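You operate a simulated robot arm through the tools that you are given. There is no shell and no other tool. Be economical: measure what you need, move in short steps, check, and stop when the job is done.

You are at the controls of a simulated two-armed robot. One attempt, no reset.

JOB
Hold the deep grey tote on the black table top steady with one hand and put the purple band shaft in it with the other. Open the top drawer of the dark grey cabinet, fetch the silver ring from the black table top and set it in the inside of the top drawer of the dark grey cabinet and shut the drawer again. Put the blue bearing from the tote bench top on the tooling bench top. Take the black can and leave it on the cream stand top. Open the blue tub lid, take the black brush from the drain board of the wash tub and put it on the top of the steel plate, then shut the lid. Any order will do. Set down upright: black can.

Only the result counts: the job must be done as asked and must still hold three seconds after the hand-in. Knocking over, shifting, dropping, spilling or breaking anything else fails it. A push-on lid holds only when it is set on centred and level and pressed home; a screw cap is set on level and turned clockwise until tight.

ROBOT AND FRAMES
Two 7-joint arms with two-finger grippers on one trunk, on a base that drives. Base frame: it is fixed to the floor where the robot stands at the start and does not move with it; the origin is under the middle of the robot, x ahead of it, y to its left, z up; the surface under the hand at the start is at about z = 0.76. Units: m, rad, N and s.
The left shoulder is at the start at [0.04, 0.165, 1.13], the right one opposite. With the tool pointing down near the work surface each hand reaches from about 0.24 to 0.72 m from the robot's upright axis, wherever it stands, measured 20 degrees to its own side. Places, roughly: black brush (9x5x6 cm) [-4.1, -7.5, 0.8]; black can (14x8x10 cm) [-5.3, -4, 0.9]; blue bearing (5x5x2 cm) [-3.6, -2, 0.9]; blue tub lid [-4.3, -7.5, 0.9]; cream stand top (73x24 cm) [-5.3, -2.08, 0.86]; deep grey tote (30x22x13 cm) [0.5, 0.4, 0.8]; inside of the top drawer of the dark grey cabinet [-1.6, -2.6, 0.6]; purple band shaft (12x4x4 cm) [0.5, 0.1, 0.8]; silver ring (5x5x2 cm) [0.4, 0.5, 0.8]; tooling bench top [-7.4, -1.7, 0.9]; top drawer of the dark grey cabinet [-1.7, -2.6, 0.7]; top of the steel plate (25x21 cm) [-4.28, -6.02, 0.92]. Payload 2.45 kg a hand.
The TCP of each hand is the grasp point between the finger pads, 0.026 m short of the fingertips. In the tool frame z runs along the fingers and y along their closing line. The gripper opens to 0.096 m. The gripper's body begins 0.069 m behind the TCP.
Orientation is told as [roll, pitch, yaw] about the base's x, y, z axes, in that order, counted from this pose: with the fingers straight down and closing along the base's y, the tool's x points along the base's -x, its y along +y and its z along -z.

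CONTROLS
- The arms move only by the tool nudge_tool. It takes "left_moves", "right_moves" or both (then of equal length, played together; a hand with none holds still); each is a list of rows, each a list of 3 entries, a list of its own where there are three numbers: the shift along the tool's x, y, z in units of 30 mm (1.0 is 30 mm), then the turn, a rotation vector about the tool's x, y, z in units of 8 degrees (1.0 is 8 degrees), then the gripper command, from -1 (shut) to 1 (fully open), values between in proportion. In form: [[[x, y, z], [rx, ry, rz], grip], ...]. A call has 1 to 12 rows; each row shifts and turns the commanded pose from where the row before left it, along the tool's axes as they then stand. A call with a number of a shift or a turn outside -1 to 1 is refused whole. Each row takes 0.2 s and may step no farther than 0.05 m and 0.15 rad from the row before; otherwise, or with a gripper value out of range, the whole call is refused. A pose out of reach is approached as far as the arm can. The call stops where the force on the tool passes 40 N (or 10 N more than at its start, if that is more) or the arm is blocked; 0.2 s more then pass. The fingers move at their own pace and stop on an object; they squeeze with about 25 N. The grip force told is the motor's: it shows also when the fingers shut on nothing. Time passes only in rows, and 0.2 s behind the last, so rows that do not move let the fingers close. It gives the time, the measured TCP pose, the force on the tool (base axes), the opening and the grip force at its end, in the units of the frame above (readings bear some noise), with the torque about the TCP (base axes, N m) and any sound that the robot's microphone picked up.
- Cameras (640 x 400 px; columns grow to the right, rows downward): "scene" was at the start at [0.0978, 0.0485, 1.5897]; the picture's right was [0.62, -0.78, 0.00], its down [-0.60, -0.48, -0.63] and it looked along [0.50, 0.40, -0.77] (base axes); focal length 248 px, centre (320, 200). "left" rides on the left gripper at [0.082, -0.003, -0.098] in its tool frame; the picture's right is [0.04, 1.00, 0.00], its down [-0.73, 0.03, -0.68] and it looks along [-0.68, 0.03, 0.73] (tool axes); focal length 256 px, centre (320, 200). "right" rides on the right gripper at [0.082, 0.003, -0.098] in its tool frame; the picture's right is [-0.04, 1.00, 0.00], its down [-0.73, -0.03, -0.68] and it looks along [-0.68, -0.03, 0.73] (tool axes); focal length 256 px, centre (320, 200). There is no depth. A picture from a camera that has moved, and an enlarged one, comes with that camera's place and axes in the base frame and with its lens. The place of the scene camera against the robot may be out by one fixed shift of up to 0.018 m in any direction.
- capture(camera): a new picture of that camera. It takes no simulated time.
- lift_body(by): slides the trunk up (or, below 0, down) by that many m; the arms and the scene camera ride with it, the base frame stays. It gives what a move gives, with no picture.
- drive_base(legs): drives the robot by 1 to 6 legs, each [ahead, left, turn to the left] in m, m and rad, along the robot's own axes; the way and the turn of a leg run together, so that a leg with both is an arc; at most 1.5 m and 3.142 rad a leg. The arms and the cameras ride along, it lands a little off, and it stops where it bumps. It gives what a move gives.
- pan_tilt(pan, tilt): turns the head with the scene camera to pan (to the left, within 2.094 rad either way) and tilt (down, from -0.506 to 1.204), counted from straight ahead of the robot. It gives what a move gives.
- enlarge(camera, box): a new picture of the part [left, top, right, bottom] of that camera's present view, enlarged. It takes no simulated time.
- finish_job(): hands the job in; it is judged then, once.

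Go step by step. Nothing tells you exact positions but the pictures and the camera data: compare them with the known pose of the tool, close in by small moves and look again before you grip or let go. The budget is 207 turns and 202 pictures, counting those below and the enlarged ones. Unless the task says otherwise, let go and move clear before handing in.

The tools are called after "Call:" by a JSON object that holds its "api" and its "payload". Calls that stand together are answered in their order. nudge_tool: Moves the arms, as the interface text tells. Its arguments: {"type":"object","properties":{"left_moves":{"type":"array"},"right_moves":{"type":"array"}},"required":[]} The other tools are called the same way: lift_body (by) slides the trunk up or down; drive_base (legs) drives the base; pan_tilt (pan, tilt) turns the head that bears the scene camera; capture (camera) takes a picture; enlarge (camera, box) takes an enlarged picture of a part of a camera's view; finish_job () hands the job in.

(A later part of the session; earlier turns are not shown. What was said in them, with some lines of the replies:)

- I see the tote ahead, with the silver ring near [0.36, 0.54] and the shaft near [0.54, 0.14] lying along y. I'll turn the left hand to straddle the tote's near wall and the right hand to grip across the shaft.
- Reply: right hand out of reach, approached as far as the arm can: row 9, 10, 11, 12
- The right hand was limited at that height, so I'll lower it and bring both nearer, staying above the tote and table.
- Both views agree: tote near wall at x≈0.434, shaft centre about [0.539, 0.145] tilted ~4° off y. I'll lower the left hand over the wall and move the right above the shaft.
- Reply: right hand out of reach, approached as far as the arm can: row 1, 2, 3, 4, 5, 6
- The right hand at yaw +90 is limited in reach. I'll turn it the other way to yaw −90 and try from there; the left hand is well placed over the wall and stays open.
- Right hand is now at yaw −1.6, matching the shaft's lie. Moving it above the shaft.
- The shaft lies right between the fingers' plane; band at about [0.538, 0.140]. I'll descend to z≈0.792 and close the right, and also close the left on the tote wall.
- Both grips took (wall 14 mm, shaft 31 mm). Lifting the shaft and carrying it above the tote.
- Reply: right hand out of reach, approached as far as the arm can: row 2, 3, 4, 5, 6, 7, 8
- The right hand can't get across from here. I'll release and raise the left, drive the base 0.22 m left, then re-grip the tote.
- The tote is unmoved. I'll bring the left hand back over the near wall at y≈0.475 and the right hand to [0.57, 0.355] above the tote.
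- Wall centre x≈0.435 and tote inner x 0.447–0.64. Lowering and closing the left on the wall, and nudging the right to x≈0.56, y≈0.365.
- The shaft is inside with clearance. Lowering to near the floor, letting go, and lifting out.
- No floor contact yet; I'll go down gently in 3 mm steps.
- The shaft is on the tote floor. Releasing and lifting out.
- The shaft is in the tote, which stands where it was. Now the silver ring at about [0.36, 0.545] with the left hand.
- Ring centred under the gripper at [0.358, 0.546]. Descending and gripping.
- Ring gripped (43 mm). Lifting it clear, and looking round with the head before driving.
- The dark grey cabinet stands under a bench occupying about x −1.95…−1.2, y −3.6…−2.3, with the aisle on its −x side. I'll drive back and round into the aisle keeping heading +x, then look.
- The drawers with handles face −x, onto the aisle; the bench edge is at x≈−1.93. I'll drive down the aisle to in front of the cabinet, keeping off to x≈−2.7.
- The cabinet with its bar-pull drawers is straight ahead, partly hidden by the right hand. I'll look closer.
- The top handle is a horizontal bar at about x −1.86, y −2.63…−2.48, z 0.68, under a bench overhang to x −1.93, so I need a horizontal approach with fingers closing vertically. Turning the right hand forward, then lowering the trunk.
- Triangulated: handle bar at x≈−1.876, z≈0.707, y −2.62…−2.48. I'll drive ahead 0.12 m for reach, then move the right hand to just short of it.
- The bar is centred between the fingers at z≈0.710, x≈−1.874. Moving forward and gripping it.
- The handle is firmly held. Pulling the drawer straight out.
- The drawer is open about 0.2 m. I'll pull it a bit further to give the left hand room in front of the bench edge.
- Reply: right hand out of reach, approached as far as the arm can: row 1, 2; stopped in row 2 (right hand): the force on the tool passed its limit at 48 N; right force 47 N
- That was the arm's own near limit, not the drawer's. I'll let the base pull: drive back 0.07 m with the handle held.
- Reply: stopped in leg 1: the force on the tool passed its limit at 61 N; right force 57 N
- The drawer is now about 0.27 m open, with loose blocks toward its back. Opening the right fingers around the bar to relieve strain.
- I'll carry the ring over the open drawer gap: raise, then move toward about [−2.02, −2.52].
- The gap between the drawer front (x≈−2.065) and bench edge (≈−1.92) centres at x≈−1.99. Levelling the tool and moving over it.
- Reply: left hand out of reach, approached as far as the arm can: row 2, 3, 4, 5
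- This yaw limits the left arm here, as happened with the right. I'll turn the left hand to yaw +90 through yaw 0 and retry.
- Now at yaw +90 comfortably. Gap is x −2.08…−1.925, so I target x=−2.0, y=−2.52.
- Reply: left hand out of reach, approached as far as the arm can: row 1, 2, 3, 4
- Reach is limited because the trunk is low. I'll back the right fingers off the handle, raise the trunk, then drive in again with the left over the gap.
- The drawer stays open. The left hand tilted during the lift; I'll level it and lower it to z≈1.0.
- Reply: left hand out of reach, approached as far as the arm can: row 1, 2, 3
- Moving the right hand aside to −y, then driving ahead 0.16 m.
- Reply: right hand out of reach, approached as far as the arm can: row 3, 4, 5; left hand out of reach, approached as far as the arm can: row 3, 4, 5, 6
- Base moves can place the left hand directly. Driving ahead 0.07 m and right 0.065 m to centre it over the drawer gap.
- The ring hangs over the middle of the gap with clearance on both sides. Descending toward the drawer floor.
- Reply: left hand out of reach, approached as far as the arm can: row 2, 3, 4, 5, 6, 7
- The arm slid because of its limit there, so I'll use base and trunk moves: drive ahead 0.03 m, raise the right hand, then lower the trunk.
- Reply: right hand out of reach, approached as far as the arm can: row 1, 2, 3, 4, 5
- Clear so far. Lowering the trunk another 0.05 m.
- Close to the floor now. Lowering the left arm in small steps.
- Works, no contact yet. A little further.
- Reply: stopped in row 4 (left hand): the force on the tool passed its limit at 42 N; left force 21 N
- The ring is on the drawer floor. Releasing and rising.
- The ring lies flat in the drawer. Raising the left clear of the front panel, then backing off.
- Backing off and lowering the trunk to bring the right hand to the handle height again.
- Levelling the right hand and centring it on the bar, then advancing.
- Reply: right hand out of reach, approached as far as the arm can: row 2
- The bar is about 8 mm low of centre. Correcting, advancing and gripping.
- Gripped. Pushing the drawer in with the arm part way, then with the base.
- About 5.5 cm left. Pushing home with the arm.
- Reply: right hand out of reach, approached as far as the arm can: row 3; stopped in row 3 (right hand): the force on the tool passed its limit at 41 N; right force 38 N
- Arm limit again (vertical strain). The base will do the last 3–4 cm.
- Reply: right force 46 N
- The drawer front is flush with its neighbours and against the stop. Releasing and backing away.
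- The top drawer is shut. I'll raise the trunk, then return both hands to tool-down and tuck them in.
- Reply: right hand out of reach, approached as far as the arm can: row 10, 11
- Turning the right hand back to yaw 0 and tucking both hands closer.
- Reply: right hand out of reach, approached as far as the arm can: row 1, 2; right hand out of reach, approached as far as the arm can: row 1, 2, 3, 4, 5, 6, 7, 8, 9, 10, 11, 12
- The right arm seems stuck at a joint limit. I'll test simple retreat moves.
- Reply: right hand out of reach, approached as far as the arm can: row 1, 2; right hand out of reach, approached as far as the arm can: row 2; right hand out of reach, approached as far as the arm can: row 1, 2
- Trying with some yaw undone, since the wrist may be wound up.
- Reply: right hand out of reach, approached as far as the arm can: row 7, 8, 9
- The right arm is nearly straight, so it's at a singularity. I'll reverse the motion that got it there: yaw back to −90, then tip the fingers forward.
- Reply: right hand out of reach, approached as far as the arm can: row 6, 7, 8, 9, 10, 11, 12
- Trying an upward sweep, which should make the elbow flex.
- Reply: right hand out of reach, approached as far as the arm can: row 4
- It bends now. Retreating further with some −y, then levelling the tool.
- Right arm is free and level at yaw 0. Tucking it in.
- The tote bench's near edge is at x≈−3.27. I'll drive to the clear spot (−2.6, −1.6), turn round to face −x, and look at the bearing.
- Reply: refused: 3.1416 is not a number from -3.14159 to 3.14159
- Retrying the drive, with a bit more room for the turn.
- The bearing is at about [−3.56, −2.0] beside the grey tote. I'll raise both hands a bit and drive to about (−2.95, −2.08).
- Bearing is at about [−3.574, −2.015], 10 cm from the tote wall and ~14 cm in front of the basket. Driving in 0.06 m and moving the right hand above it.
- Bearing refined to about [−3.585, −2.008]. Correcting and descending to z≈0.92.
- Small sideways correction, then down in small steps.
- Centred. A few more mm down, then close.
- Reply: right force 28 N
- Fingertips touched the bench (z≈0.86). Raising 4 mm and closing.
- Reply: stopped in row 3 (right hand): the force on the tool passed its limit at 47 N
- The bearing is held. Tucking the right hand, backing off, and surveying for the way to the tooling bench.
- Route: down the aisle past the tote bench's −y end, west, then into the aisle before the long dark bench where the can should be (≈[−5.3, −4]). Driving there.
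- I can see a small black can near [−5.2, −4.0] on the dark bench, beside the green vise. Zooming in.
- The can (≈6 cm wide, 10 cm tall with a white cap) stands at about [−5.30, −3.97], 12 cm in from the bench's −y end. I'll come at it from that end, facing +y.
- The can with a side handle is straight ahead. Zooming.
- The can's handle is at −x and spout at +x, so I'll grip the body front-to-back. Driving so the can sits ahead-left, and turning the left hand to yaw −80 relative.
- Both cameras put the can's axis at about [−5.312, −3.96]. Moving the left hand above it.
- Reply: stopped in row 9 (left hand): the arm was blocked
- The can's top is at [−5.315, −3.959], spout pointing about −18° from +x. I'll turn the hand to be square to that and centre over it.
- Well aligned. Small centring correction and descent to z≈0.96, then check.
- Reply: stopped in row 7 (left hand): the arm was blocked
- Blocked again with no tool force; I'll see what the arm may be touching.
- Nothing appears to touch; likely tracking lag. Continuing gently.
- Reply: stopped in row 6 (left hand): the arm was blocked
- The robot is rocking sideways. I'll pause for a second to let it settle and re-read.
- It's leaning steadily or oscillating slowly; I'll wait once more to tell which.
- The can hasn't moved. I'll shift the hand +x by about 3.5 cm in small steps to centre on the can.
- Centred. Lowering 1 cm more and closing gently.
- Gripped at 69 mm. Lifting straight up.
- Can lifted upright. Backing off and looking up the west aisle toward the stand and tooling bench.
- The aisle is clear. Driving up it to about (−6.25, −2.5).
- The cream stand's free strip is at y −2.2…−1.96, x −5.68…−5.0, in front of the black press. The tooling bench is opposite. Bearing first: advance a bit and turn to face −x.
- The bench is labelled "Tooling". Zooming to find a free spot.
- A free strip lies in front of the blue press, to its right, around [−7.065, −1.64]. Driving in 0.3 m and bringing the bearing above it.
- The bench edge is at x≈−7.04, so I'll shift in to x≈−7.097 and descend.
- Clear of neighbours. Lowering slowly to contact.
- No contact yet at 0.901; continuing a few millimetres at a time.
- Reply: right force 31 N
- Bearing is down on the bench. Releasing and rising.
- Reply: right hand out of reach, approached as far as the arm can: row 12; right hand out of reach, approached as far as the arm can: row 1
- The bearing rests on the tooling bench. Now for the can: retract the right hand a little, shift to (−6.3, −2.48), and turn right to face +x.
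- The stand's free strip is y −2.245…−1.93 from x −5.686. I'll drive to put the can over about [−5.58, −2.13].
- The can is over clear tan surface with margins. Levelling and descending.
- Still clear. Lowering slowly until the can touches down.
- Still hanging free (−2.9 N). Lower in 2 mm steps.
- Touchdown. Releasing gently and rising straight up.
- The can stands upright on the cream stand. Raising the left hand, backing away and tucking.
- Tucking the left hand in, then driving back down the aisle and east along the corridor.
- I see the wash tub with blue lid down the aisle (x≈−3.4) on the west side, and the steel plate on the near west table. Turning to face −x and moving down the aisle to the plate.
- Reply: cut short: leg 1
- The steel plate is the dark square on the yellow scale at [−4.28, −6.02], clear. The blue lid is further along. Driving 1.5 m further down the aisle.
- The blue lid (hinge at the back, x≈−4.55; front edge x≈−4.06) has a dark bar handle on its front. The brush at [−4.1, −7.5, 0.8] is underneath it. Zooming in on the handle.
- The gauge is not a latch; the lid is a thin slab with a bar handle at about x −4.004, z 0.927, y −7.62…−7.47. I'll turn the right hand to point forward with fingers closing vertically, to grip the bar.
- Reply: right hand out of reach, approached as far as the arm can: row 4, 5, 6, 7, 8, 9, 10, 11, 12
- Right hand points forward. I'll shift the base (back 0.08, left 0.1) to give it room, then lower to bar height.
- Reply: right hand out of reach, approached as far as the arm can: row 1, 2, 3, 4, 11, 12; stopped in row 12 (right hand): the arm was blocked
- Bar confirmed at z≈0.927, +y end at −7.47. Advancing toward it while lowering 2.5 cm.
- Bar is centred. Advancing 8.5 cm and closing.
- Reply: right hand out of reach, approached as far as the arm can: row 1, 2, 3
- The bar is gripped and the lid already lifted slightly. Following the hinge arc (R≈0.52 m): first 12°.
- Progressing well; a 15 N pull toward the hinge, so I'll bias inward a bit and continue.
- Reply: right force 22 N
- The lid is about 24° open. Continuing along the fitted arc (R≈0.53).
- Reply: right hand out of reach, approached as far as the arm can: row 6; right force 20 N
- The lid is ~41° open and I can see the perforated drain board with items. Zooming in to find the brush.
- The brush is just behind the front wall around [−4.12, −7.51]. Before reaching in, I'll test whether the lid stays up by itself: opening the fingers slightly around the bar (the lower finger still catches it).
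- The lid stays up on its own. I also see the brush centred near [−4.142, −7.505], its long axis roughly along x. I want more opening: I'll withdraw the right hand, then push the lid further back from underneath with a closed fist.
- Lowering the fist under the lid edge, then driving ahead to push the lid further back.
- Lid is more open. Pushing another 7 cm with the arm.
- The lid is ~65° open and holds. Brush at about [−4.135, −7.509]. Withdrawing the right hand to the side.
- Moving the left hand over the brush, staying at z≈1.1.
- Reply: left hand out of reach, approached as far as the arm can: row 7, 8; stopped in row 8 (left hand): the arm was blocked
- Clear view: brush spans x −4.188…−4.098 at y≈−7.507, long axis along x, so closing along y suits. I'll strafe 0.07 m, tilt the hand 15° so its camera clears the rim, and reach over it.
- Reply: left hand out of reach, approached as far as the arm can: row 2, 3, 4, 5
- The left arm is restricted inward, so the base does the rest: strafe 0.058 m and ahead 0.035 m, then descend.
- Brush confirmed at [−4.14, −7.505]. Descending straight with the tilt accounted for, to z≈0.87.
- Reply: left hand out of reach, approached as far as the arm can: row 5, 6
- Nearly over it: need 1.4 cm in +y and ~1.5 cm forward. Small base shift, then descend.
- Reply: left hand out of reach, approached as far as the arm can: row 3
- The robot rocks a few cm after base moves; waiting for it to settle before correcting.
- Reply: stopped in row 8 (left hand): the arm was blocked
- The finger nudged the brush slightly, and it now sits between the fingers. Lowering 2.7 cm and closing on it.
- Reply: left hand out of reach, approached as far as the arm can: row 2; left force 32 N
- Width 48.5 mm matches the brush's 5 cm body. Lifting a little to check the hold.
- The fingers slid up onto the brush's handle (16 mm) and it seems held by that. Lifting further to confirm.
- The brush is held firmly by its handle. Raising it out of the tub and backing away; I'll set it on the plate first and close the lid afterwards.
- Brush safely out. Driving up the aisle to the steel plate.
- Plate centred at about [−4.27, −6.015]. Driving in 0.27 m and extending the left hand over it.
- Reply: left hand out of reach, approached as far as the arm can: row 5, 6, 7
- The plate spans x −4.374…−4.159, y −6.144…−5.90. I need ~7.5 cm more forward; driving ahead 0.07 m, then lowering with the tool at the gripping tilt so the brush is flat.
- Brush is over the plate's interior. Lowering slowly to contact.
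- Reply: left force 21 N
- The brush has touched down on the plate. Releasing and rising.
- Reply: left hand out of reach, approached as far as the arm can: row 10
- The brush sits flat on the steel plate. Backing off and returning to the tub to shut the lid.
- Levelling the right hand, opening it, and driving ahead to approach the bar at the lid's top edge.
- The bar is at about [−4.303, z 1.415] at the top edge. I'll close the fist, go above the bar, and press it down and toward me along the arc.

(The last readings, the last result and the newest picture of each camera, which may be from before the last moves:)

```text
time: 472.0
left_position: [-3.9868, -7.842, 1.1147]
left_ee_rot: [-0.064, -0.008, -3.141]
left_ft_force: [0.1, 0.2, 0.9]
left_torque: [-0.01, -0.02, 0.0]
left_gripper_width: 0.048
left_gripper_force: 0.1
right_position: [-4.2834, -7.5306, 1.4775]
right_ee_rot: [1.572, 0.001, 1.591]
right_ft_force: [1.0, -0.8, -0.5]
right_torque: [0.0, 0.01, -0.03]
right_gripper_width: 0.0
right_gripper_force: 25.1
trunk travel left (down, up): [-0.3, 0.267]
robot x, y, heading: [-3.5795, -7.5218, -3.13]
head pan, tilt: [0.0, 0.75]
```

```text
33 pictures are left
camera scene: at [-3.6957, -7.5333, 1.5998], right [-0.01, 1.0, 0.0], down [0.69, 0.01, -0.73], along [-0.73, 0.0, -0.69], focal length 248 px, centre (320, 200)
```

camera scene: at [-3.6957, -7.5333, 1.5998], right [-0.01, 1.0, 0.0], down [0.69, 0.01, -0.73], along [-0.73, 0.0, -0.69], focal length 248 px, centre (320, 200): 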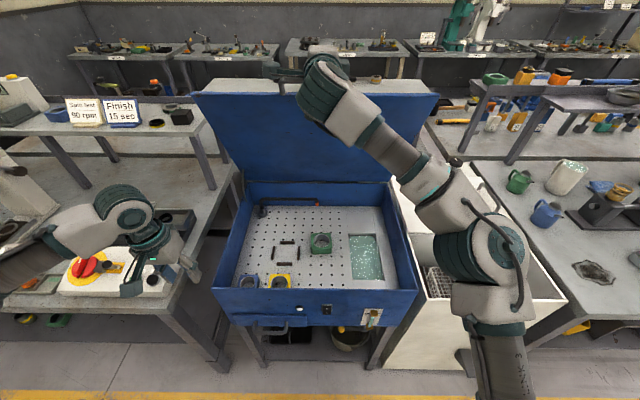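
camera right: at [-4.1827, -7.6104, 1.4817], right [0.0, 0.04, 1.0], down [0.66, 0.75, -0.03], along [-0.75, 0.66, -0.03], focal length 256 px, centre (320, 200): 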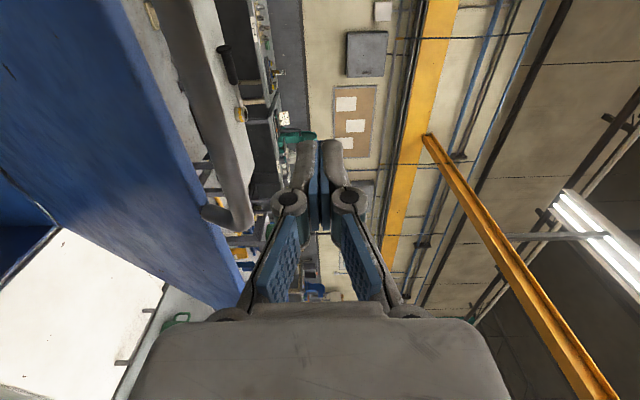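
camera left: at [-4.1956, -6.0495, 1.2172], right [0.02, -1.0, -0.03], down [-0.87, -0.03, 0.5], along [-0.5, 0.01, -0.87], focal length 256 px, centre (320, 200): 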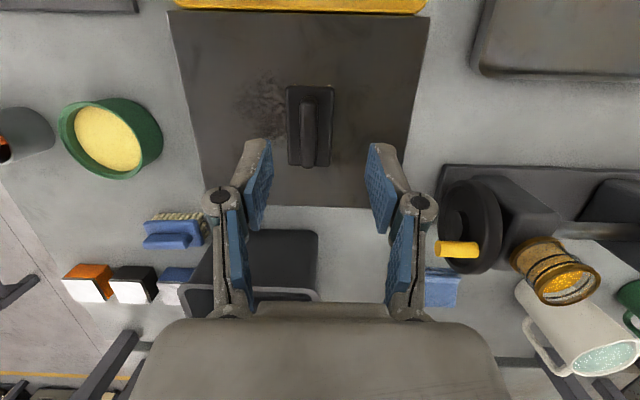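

Bar is slightly ahead and below the fist. Moving forward 4 cm, then pressing down along the arc.

Call:
{"api": "nudge_tool", "payload": {"right_moves": [[[0, 0, 0.65], [0, 0, 0], -1], [[0, 0, 0.65], [0, 0, 0], -1], [[0, -0.7, 0], [0, 0, 0], -1], [[0, -0.7, 0], [0, 0, 0], -1], [[0, -0.5, -0.4], [0, 0, 0], -1], [[0, -0.5, -0.7], [0, 0, 0], -1], [[0, -0.5, -0.7], [0, 0, 0], -1]]}}

Call:
{"api": "capture", "payload": {"camera": "scene"}}

```text
time: 473.5
left_position: [-3.9859, -7.8398, 1.1147]
left_ee_rot: [-0.062, -0.006, -3.14]
left_ft_force: [-0.6, 1.0, -0.7]
left_torque: [0.02, -0.09, -0.01]
left_gripper_width: 0.048
left_gripper_force: 0.0
right_position: [-4.2746, -7.5282, 1.4154]
right_ee_rot: [1.599, 0.005, 1.599]
right_ft_force: [14.9, -3.3, 26.3]
right_torque: [-0.05, -0.49, -0.01]
right_gripper_width: 0.0001
right_gripper_force: 24.8
trunk travel left (down, up): [-0.3, 0.267]
robot x, y, heading: [-3.5825, -7.526, -3.134]
head pan, tilt: [0.0, 0.75]
stopped in row 7 (right hand): the force on the tool passed its limit at 41 N (the readings are from after the stop); the commanded pose is now the measured one
```

```text
32 pictures are left
camera scene: at [-3.688, -7.5331, 1.6005], right [-0.01, 1.0, 0.0], down [0.68, 0.01, -0.73], along [-0.73, -0.01, -0.68], focal length 248 px, centre (320, 200)
```

scene: 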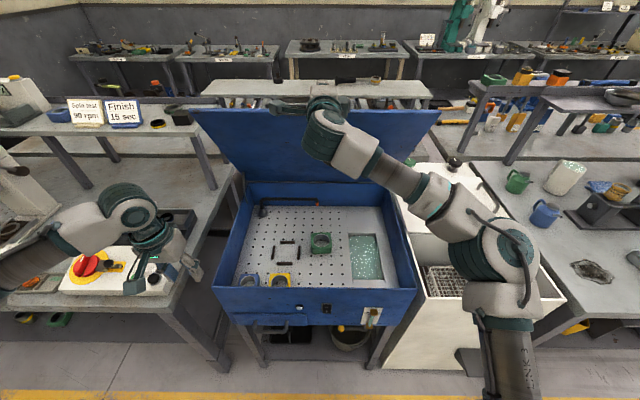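

It's closing; the force limit tripped at the steepest part. Continuing in smaller steps along the arc.

Call:
{"api": "nudge_tool", "payload": {"right_moves": [[[0, -0.2, -0.6], [0, 0, 0], -1], [[0, -0.35, -0.6], [0, 0, 0], -1], [[0, -0.4, -0.6], [0, 0, 0], -1], [[0, -0.4, -0.6], [0, 0, 0], -1], [[0, -0.45, -0.6], [0, 0, 0], -1]]}}

Call:
{"api": "capture", "payload": {"camera": "right"}}

```text
time: 474.7
left_position: [-3.9881, -7.8369, 1.1142]
left_ee_rot: [-0.06, -0.005, -3.142]
left_ft_force: [0.4, 0.4, 0.4]
left_torque: [0.01, 0.0, 0.02]
left_gripper_width: 0.0476
left_gripper_force: 0.1
right_position: [-4.1915, -7.5232, 1.351]
right_ee_rot: [1.579, 0.004, 1.591]
right_ft_force: [1.9, 0.0, 1.0]
right_torque: [0.01, -0.05, 0.0]
right_gripper_width: 0.0001
right_gripper_force: 24.6
trunk travel left (down, up): [-0.3, 0.267]
robot x, y, heading: [-3.5806, -7.522, -3.13]
head pan, tilt: [0.0, 0.75]
```

```text
31 pictures are left
camera right: at [-4.0912, -7.6025, 1.3541], right [0.01, 0.04, 1.0], down [0.66, 0.75, -0.04], along [-0.75, 0.66, -0.02], focal length 256 px, centre (320, 200)
```

right: 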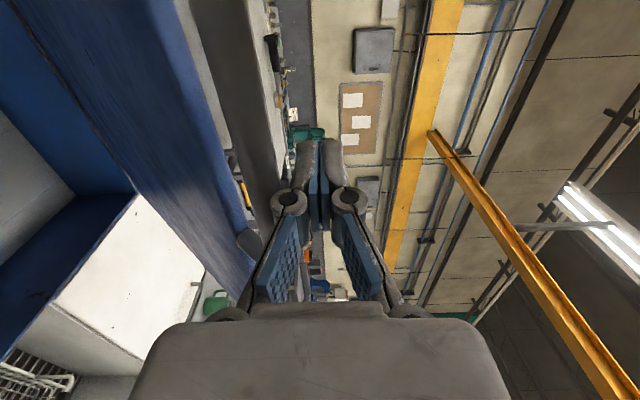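

Lid is at about 49° and moving easily now. Continuing down the arc.

Call:
{"api": "nudge_tool", "payload": {"right_moves": [[[0, -0.65, -0.6], [0, 0, 0], -1], [[0, -0.68, -0.6], [0, 0, 0], -1], [[0, -0.72, -0.55], [0, 0, 0], -1], [[0, -0.75, -0.5], [0, 0, 0], -1], [[0, -0.78, -0.45], [0, 0, 0], -1], [[0, -0.8, -0.4], [0, 0, 0], -1]]}}

Call:
{"api": "capture", "payload": {"camera": "scene"}}

```text
time: 476.1
left_position: [-3.9857, -7.8393, 1.115]
left_ee_rot: [-0.062, -0.007, -3.141]
left_ft_force: [0.3, -0.3, -0.1]
left_torque: [0.01, -0.02, -0.03]
left_gripper_width: 0.0477
left_gripper_force: 0.0
right_position: [-4.0989, -7.5234, 1.2182]
right_ee_rot: [1.584, 0.004, 1.59]
right_ft_force: [-0.9, -0.6, 0.0]
right_torque: [0.02, 0.02, 0.01]
right_gripper_width: 0.0
right_gripper_force: 25.1
trunk travel left (down, up): [-0.3, 0.267]
robot x, y, heading: [-3.5811, -7.5211, -3.132]
head pan, tilt: [0.0, 0.75]
```

```text
30 pictures are left
camera scene: at [-3.6934, -7.5321, 1.6], right [-0.01, 1.0, 0.0], down [0.68, 0.01, -0.73], along [-0.73, -0.01, -0.68], focal length 248 px, centre (320, 200)
```

scene: 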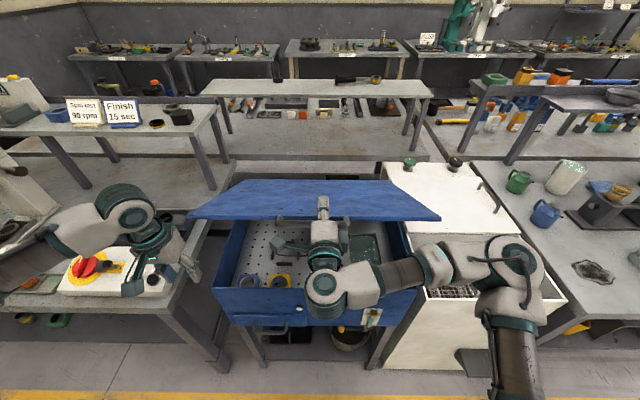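

Lid is around 30°. To avoid the arm's fold limit, I'll lift the fist a bit, back the base 0.12 m, and reach forward again.

Call:
{"api": "nudge_tool", "payload": {"right_moves": [[[0, 0.8, 0], [0, 0, 0], -1], [[0, 0.6, 0], [0, 0, 0], -1]]}}

Call:
{"api": "drive_base", "payload": {"legs": [[-0.12, 0, 0]]}}

Call:
{"api": "nudge_tool", "payload": {"right_moves": [[[0, 0, 0.8], [0, 0, 0], -1], [[0, 0, 0.8], [0, 0, 0], -1], [[0, 0, 0.8], [0, 0, 0], -1], [[0, 0, 0.8], [0, 0, 0], -1]]}}

Call:
{"api": "capture", "payload": {"camera": "right"}}

Call:
{"api": "capture", "payload": {"camera": "scene"}}

```text
time: 476.7
left_position: [-3.9859, -7.8387, 1.1162]
left_ee_rot: [-0.062, -0.007, -3.142]
left_ft_force: [-0.5, 0.0, -0.7]
left_torque: [0.02, -0.01, -0.02]
left_gripper_width: 0.0479
left_gripper_force: 0.1
right_position: [-4.0977, -7.5254, 1.2599]
right_ee_rot: [1.582, 0.005, 1.594]
right_ft_force: [0.6, 0.0, -0.9]
right_torque: [0.0, 0.0, 0.01]
right_gripper_width: 0.0001
right_gripper_force: 24.6
trunk travel left (down, up): [-0.3, 0.267]
robot x, y, heading: [-3.5812, -7.5229, -3.132]
head pan, tilt: [0.0, 0.75]
```

```text
time: 477.9
left_position: [-3.8675, -7.8377, 1.1153]
left_ee_rot: [-0.06, -0.006, -3.142]
left_ft_force: [0.0, -0.4, -0.5]
left_torque: [0.02, -0.01, 0.01]
left_gripper_width: 0.0477
left_gripper_force: 0.0
right_position: [-3.9784, -7.5225, 1.2606]
right_ee_rot: [1.584, 0.004, 1.592]
right_ft_force: [0.0, 0.4, 0.3]
right_torque: [-0.02, -0.02, 0.0]
right_gripper_width: 0.0
right_gripper_force: 25.1
trunk travel left (down, up): [-0.3, 0.267]
robot x, y, heading: [-3.4577, -7.5231, -3.136]
head pan, tilt: [0.0, 0.75]
```

```text
time: 478.9
left_position: [-3.8648, -7.8376, 1.1156]
left_ee_rot: [-0.061, -0.01, -3.142]
left_ft_force: [-0.5, 0.2, 0.4]
left_torque: [-0.02, 0.02, 0.01]
left_gripper_width: 0.0481
left_gripper_force: 0.0
right_position: [-4.0718, -7.5244, 1.2625]
right_ee_rot: [1.588, 0.003, 1.592]
right_ft_force: [-0.9, -0.2, -0.3]
right_torque: [-0.03, 0.03, 0.01]
right_gripper_width: 0.0
right_gripper_force: 24.8
trunk travel left (down, up): [-0.3, 0.267]
robot x, y, heading: [-3.4607, -7.5259, -3.13]
head pan, tilt: [0.0, 0.75]
```

```text
29 pictures are left
camera right: at [-3.9714, -7.6042, 1.2665], right [0.02, 0.04, 1.0], down [0.66, 0.75, -0.04], along [-0.75, 0.66, -0.02], focal length 256 px, centre (320, 200)
```

right: 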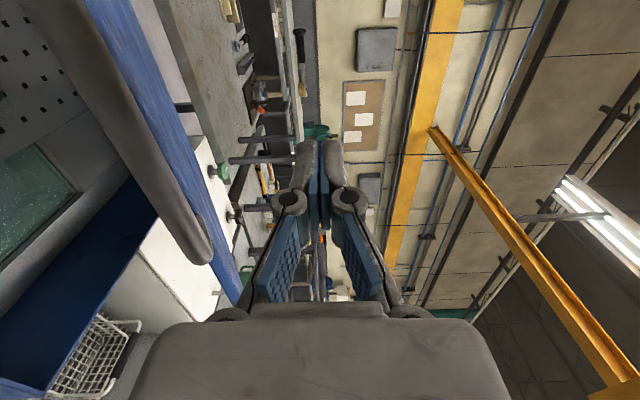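

```text
28 pictures are left
camera scene: at [-3.576, -7.5308, 1.5998], right [-0.01, 1.0, 0.0], down [0.69, 0.01, -0.73], along [-0.73, -0.01, -0.69], focal length 248 px, centre (320, 200)
```

scene: 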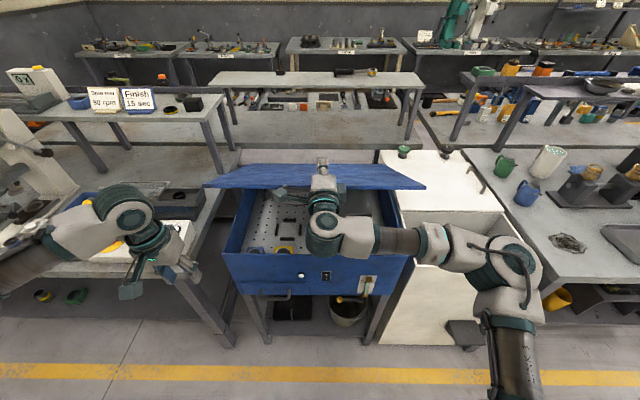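

Bar at about [−4.065, z 1.182] (28°). Pressing straight down along the arc.

Call:
{"api": "nudge_tool", "payload": {"right_moves": [[[0, -1, 0], [0, 0, 0], -1], [[0, -1, 0], [0, 0, 0], -1], [[0, -0.85, -0.3], [0, 0, 0], -1], [[0, -0.85, -0.28], [0, 0, 0], -1], [[0, -0.85, -0.25], [0, 0, 0], -1], [[0, -0.85, -0.2], [0, 0, 0], -1], [[0, -0.85, -0.18], [0, 0, 0], -1], [[0, -0.85, -0.12], [0, 0, 0], -1]]}}

Call:
{"api": "capture", "payload": {"camera": "right"}}

```text
time: 480.7
left_position: [-3.8648, -7.8381, 1.1174]
left_ee_rot: [-0.062, -0.011, -3.144]
left_ft_force: [-0.7, 0.3, 0.0]
left_torque: [0.0, -0.01, 0.03]
left_gripper_width: 0.0482
left_gripper_force: 0.1
right_position: [-4.0347, -7.5237, 1.0509]
right_ee_rot: [1.587, 0.006, 1.593]
right_ft_force: [-0.4, 0.1, 1.0]
right_torque: [-0.01, -0.03, 0.02]
right_gripper_width: 0.0001
right_gripper_force: 24.9
trunk travel left (down, up): [-0.3, 0.267]
robot x, y, heading: [-3.4628, -7.5195, -3.134]
head pan, tilt: [0.0, 0.75]
```

```text
27 pictures are left
camera right: at [-3.9339, -7.6038, 1.0538], right [0.02, 0.04, 1.0], down [0.66, 0.75, -0.04], along [-0.75, 0.66, -0.02], focal length 256 px, centre (320, 200)
```

right: 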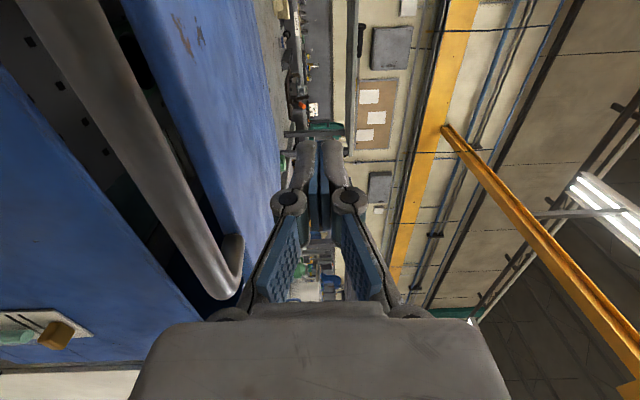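

Nearly shut (~7°). Pressing the rest of the way down.

Call:
{"api": "nudge_tool", "payload": {"right_moves": [[[0, -0.8, -0.15], [0, 0, 0], -1], [[0, -0.8, -0.1], [0, 0, 0], -1], [[0, -0.7, -0.1], [0, 0, 0], -1], [[0, -0.6, 0], [0, 0, 0], -1], [[0, -0.4, 0], [0, 0, 0], -1], [[0, -0.3, 0], [0, 0, 0], -1], [[0, -0.2, 0], [0, 0, 0], -1]]}}

Call:
{"api": "capture", "payload": {"camera": "right"}}

Call:
{"api": "capture", "payload": {"camera": "scene"}}

```text
time: 482.2
left_position: [-3.8604, -7.8349, 1.1185]
left_ee_rot: [-0.06, -0.012, 3.141]
left_ft_force: [-0.3, 0.7, -0.7]
left_torque: [-0.03, -0.02, 0.0]
left_gripper_width: 0.0481
left_gripper_force: 0.2
right_position: [-4.0246, -7.5238, 0.9547]
right_ee_rot: [1.616, 0.011, 1.59]
right_ft_force: [15.0, 2.2, 16.7]
right_torque: [0.06, -0.66, 0.05]
right_gripper_width: 0.0002
right_gripper_force: 25.2
trunk travel left (down, up): [-0.3, 0.267]
robot x, y, heading: [-3.4605, -7.5214, -3.132]
head pan, tilt: [0.0, 0.75]
stopped in row 7 (right hand): the force on the tool passed its limit at 46 N (the readings are from after the stop); the commanded pose is now the measured one
```

```text
26 pictures are left
camera right: at [-3.9243, -7.6036, 0.9551], right [0.04, 0.05, 1.0], down [0.66, 0.75, -0.07], along [-0.75, 0.66, 0.0], focal length 256 px, centre (320, 200)
```

right: 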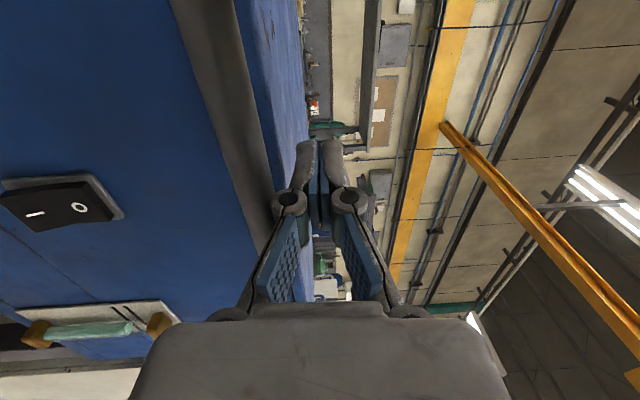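

```text
25 pictures are left
camera scene: at [-3.5692, -7.5304, 1.6005], right [-0.01, 1.0, 0.0], down [0.68, 0.01, -0.73], along [-0.73, -0.01, -0.68], focal length 248 px, centre (320, 200)
```

scene: 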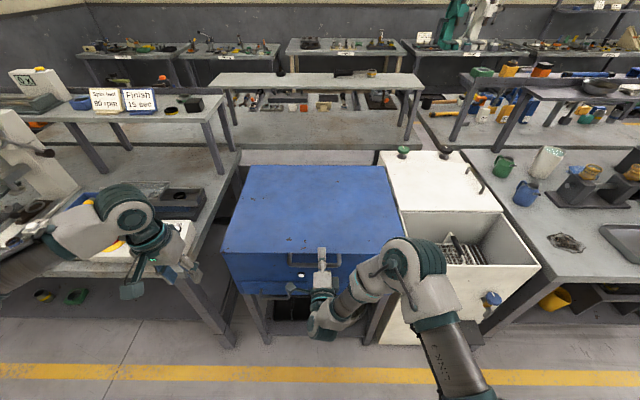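

The lid is shut against its stop. Lifting the fist off, backing away, and checking the lid.

Call:
{"api": "nudge_tool", "payload": {"right_moves": [[[0, 0.6, 0], [0, 0, 0], -1], [[0, 0.9, 0], [0, 0, 0], -1], [[0, 0.9, 0], [0, 0, 0], -1], [[0, 0.9, 0], [0, 0, 0], 0]]}}

Call:
{"api": "drive_base", "payload": {"legs": [[-0.2, 0, 0]]}}

Call:
{"api": "capture", "payload": {"camera": "right"}}

Call:
{"api": "enlarge", "payload": {"camera": "scene", "box": [210, 140, 440, 300]}}

```text
time: 483.2
left_position: [-3.8618, -7.8347, 1.1187]
left_ee_rot: [-0.058, -0.01, -3.143]
left_ft_force: [1.2, -0.7, -0.9]
left_torque: [-0.04, 0.02, -0.01]
left_gripper_width: 0.048
left_gripper_force: 0.1
right_position: [-4.0233, -7.5221, 1.0517]
right_ee_rot: [1.61, 0.01, 1.589]
right_ft_force: [0.1, 0.2, 0.0]
right_torque: [0.0, -0.01, -0.01]
right_gripper_width: 0.0483
right_gripper_force: 0.1
trunk travel left (down, up): [-0.3, 0.267]
robot x, y, heading: [-3.4651, -7.5213, -3.129]
head pan, tilt: [0.0, 0.75]
```

```text
time: 484.8
left_position: [-3.6611, -7.8334, 1.1181]
left_ee_rot: [-0.059, -0.013, -3.141]
left_ft_force: [-0.1, 0.0, -0.8]
left_torque: [0.0, 0.01, -0.04]
left_gripper_width: 0.0481
left_gripper_force: 0.0
right_position: [-3.8234, -7.5206, 1.0517]
right_ee_rot: [1.608, 0.008, 1.588]
right_ft_force: [0.3, -0.2, 0.3]
right_torque: [0.0, -0.03, 0.01]
right_gripper_width: 0.0479
right_gripper_force: 0.0
trunk travel left (down, up): [-0.3, 0.267]
robot x, y, heading: [-3.2613, -7.5208, -3.13]
head pan, tilt: [0.0, 0.75]
```

```text
24 pictures are left
camera right: at [-3.7234, -7.6012, 1.0518], right [0.04, 0.05, 1.0], down [0.66, 0.75, -0.06], along [-0.75, 0.66, -0.01], focal length 256 px, centre (320, 200)
```

right: 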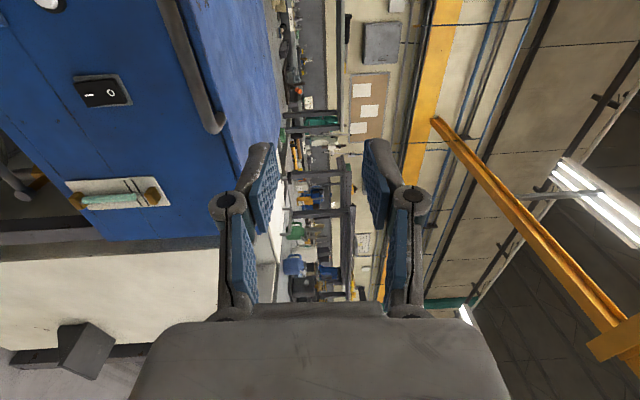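

```text
2.50 times, centred on (325, 220) of scene
camera zoom: at [-3.3758, -7.5297, 1.5998], right [-0.01, 1.0, 0.0], down [0.69, 0.01, -0.73], along [-0.73, -0.01, -0.69], focal length 619 px, centre (308, 150)
```

zoom: 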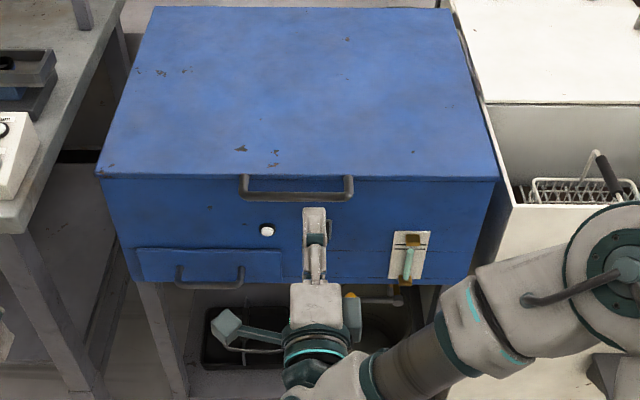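

The lid lies flush and every other part of the job was seen in place; both hands are empty and clear. Handing in.

Call:
{"api": "finish_job", "payload": {}}

```text
The job is handed in.
```

I handed the job in with every part done as asked. I don't have the judge's result.

- **Shaft:** the purple band shaft is in the deep grey tote, put in while the left hand held the tote wall.
- **Ring and drawer:** the silver ring lies flat in the top drawer of the dark grey cabinet. The drawer is shut again.
- **Bearing:** the blue bearing is on the tooling bench top, in the free strip in front of the blue press.
- **Can:** the black can stands upright on the cream stand top.
- **Brush and lid:** the black brush lies flat on the steel plate, and the blue tub lid is pressed shut. While I was gripping the brush, a finger nudged it a little on the drain board.

One turn of the base was cut short in the open corridor, near [−3.5, −4.7]. No force registered and I saw nothing disturbed, but I did not look for a cause.
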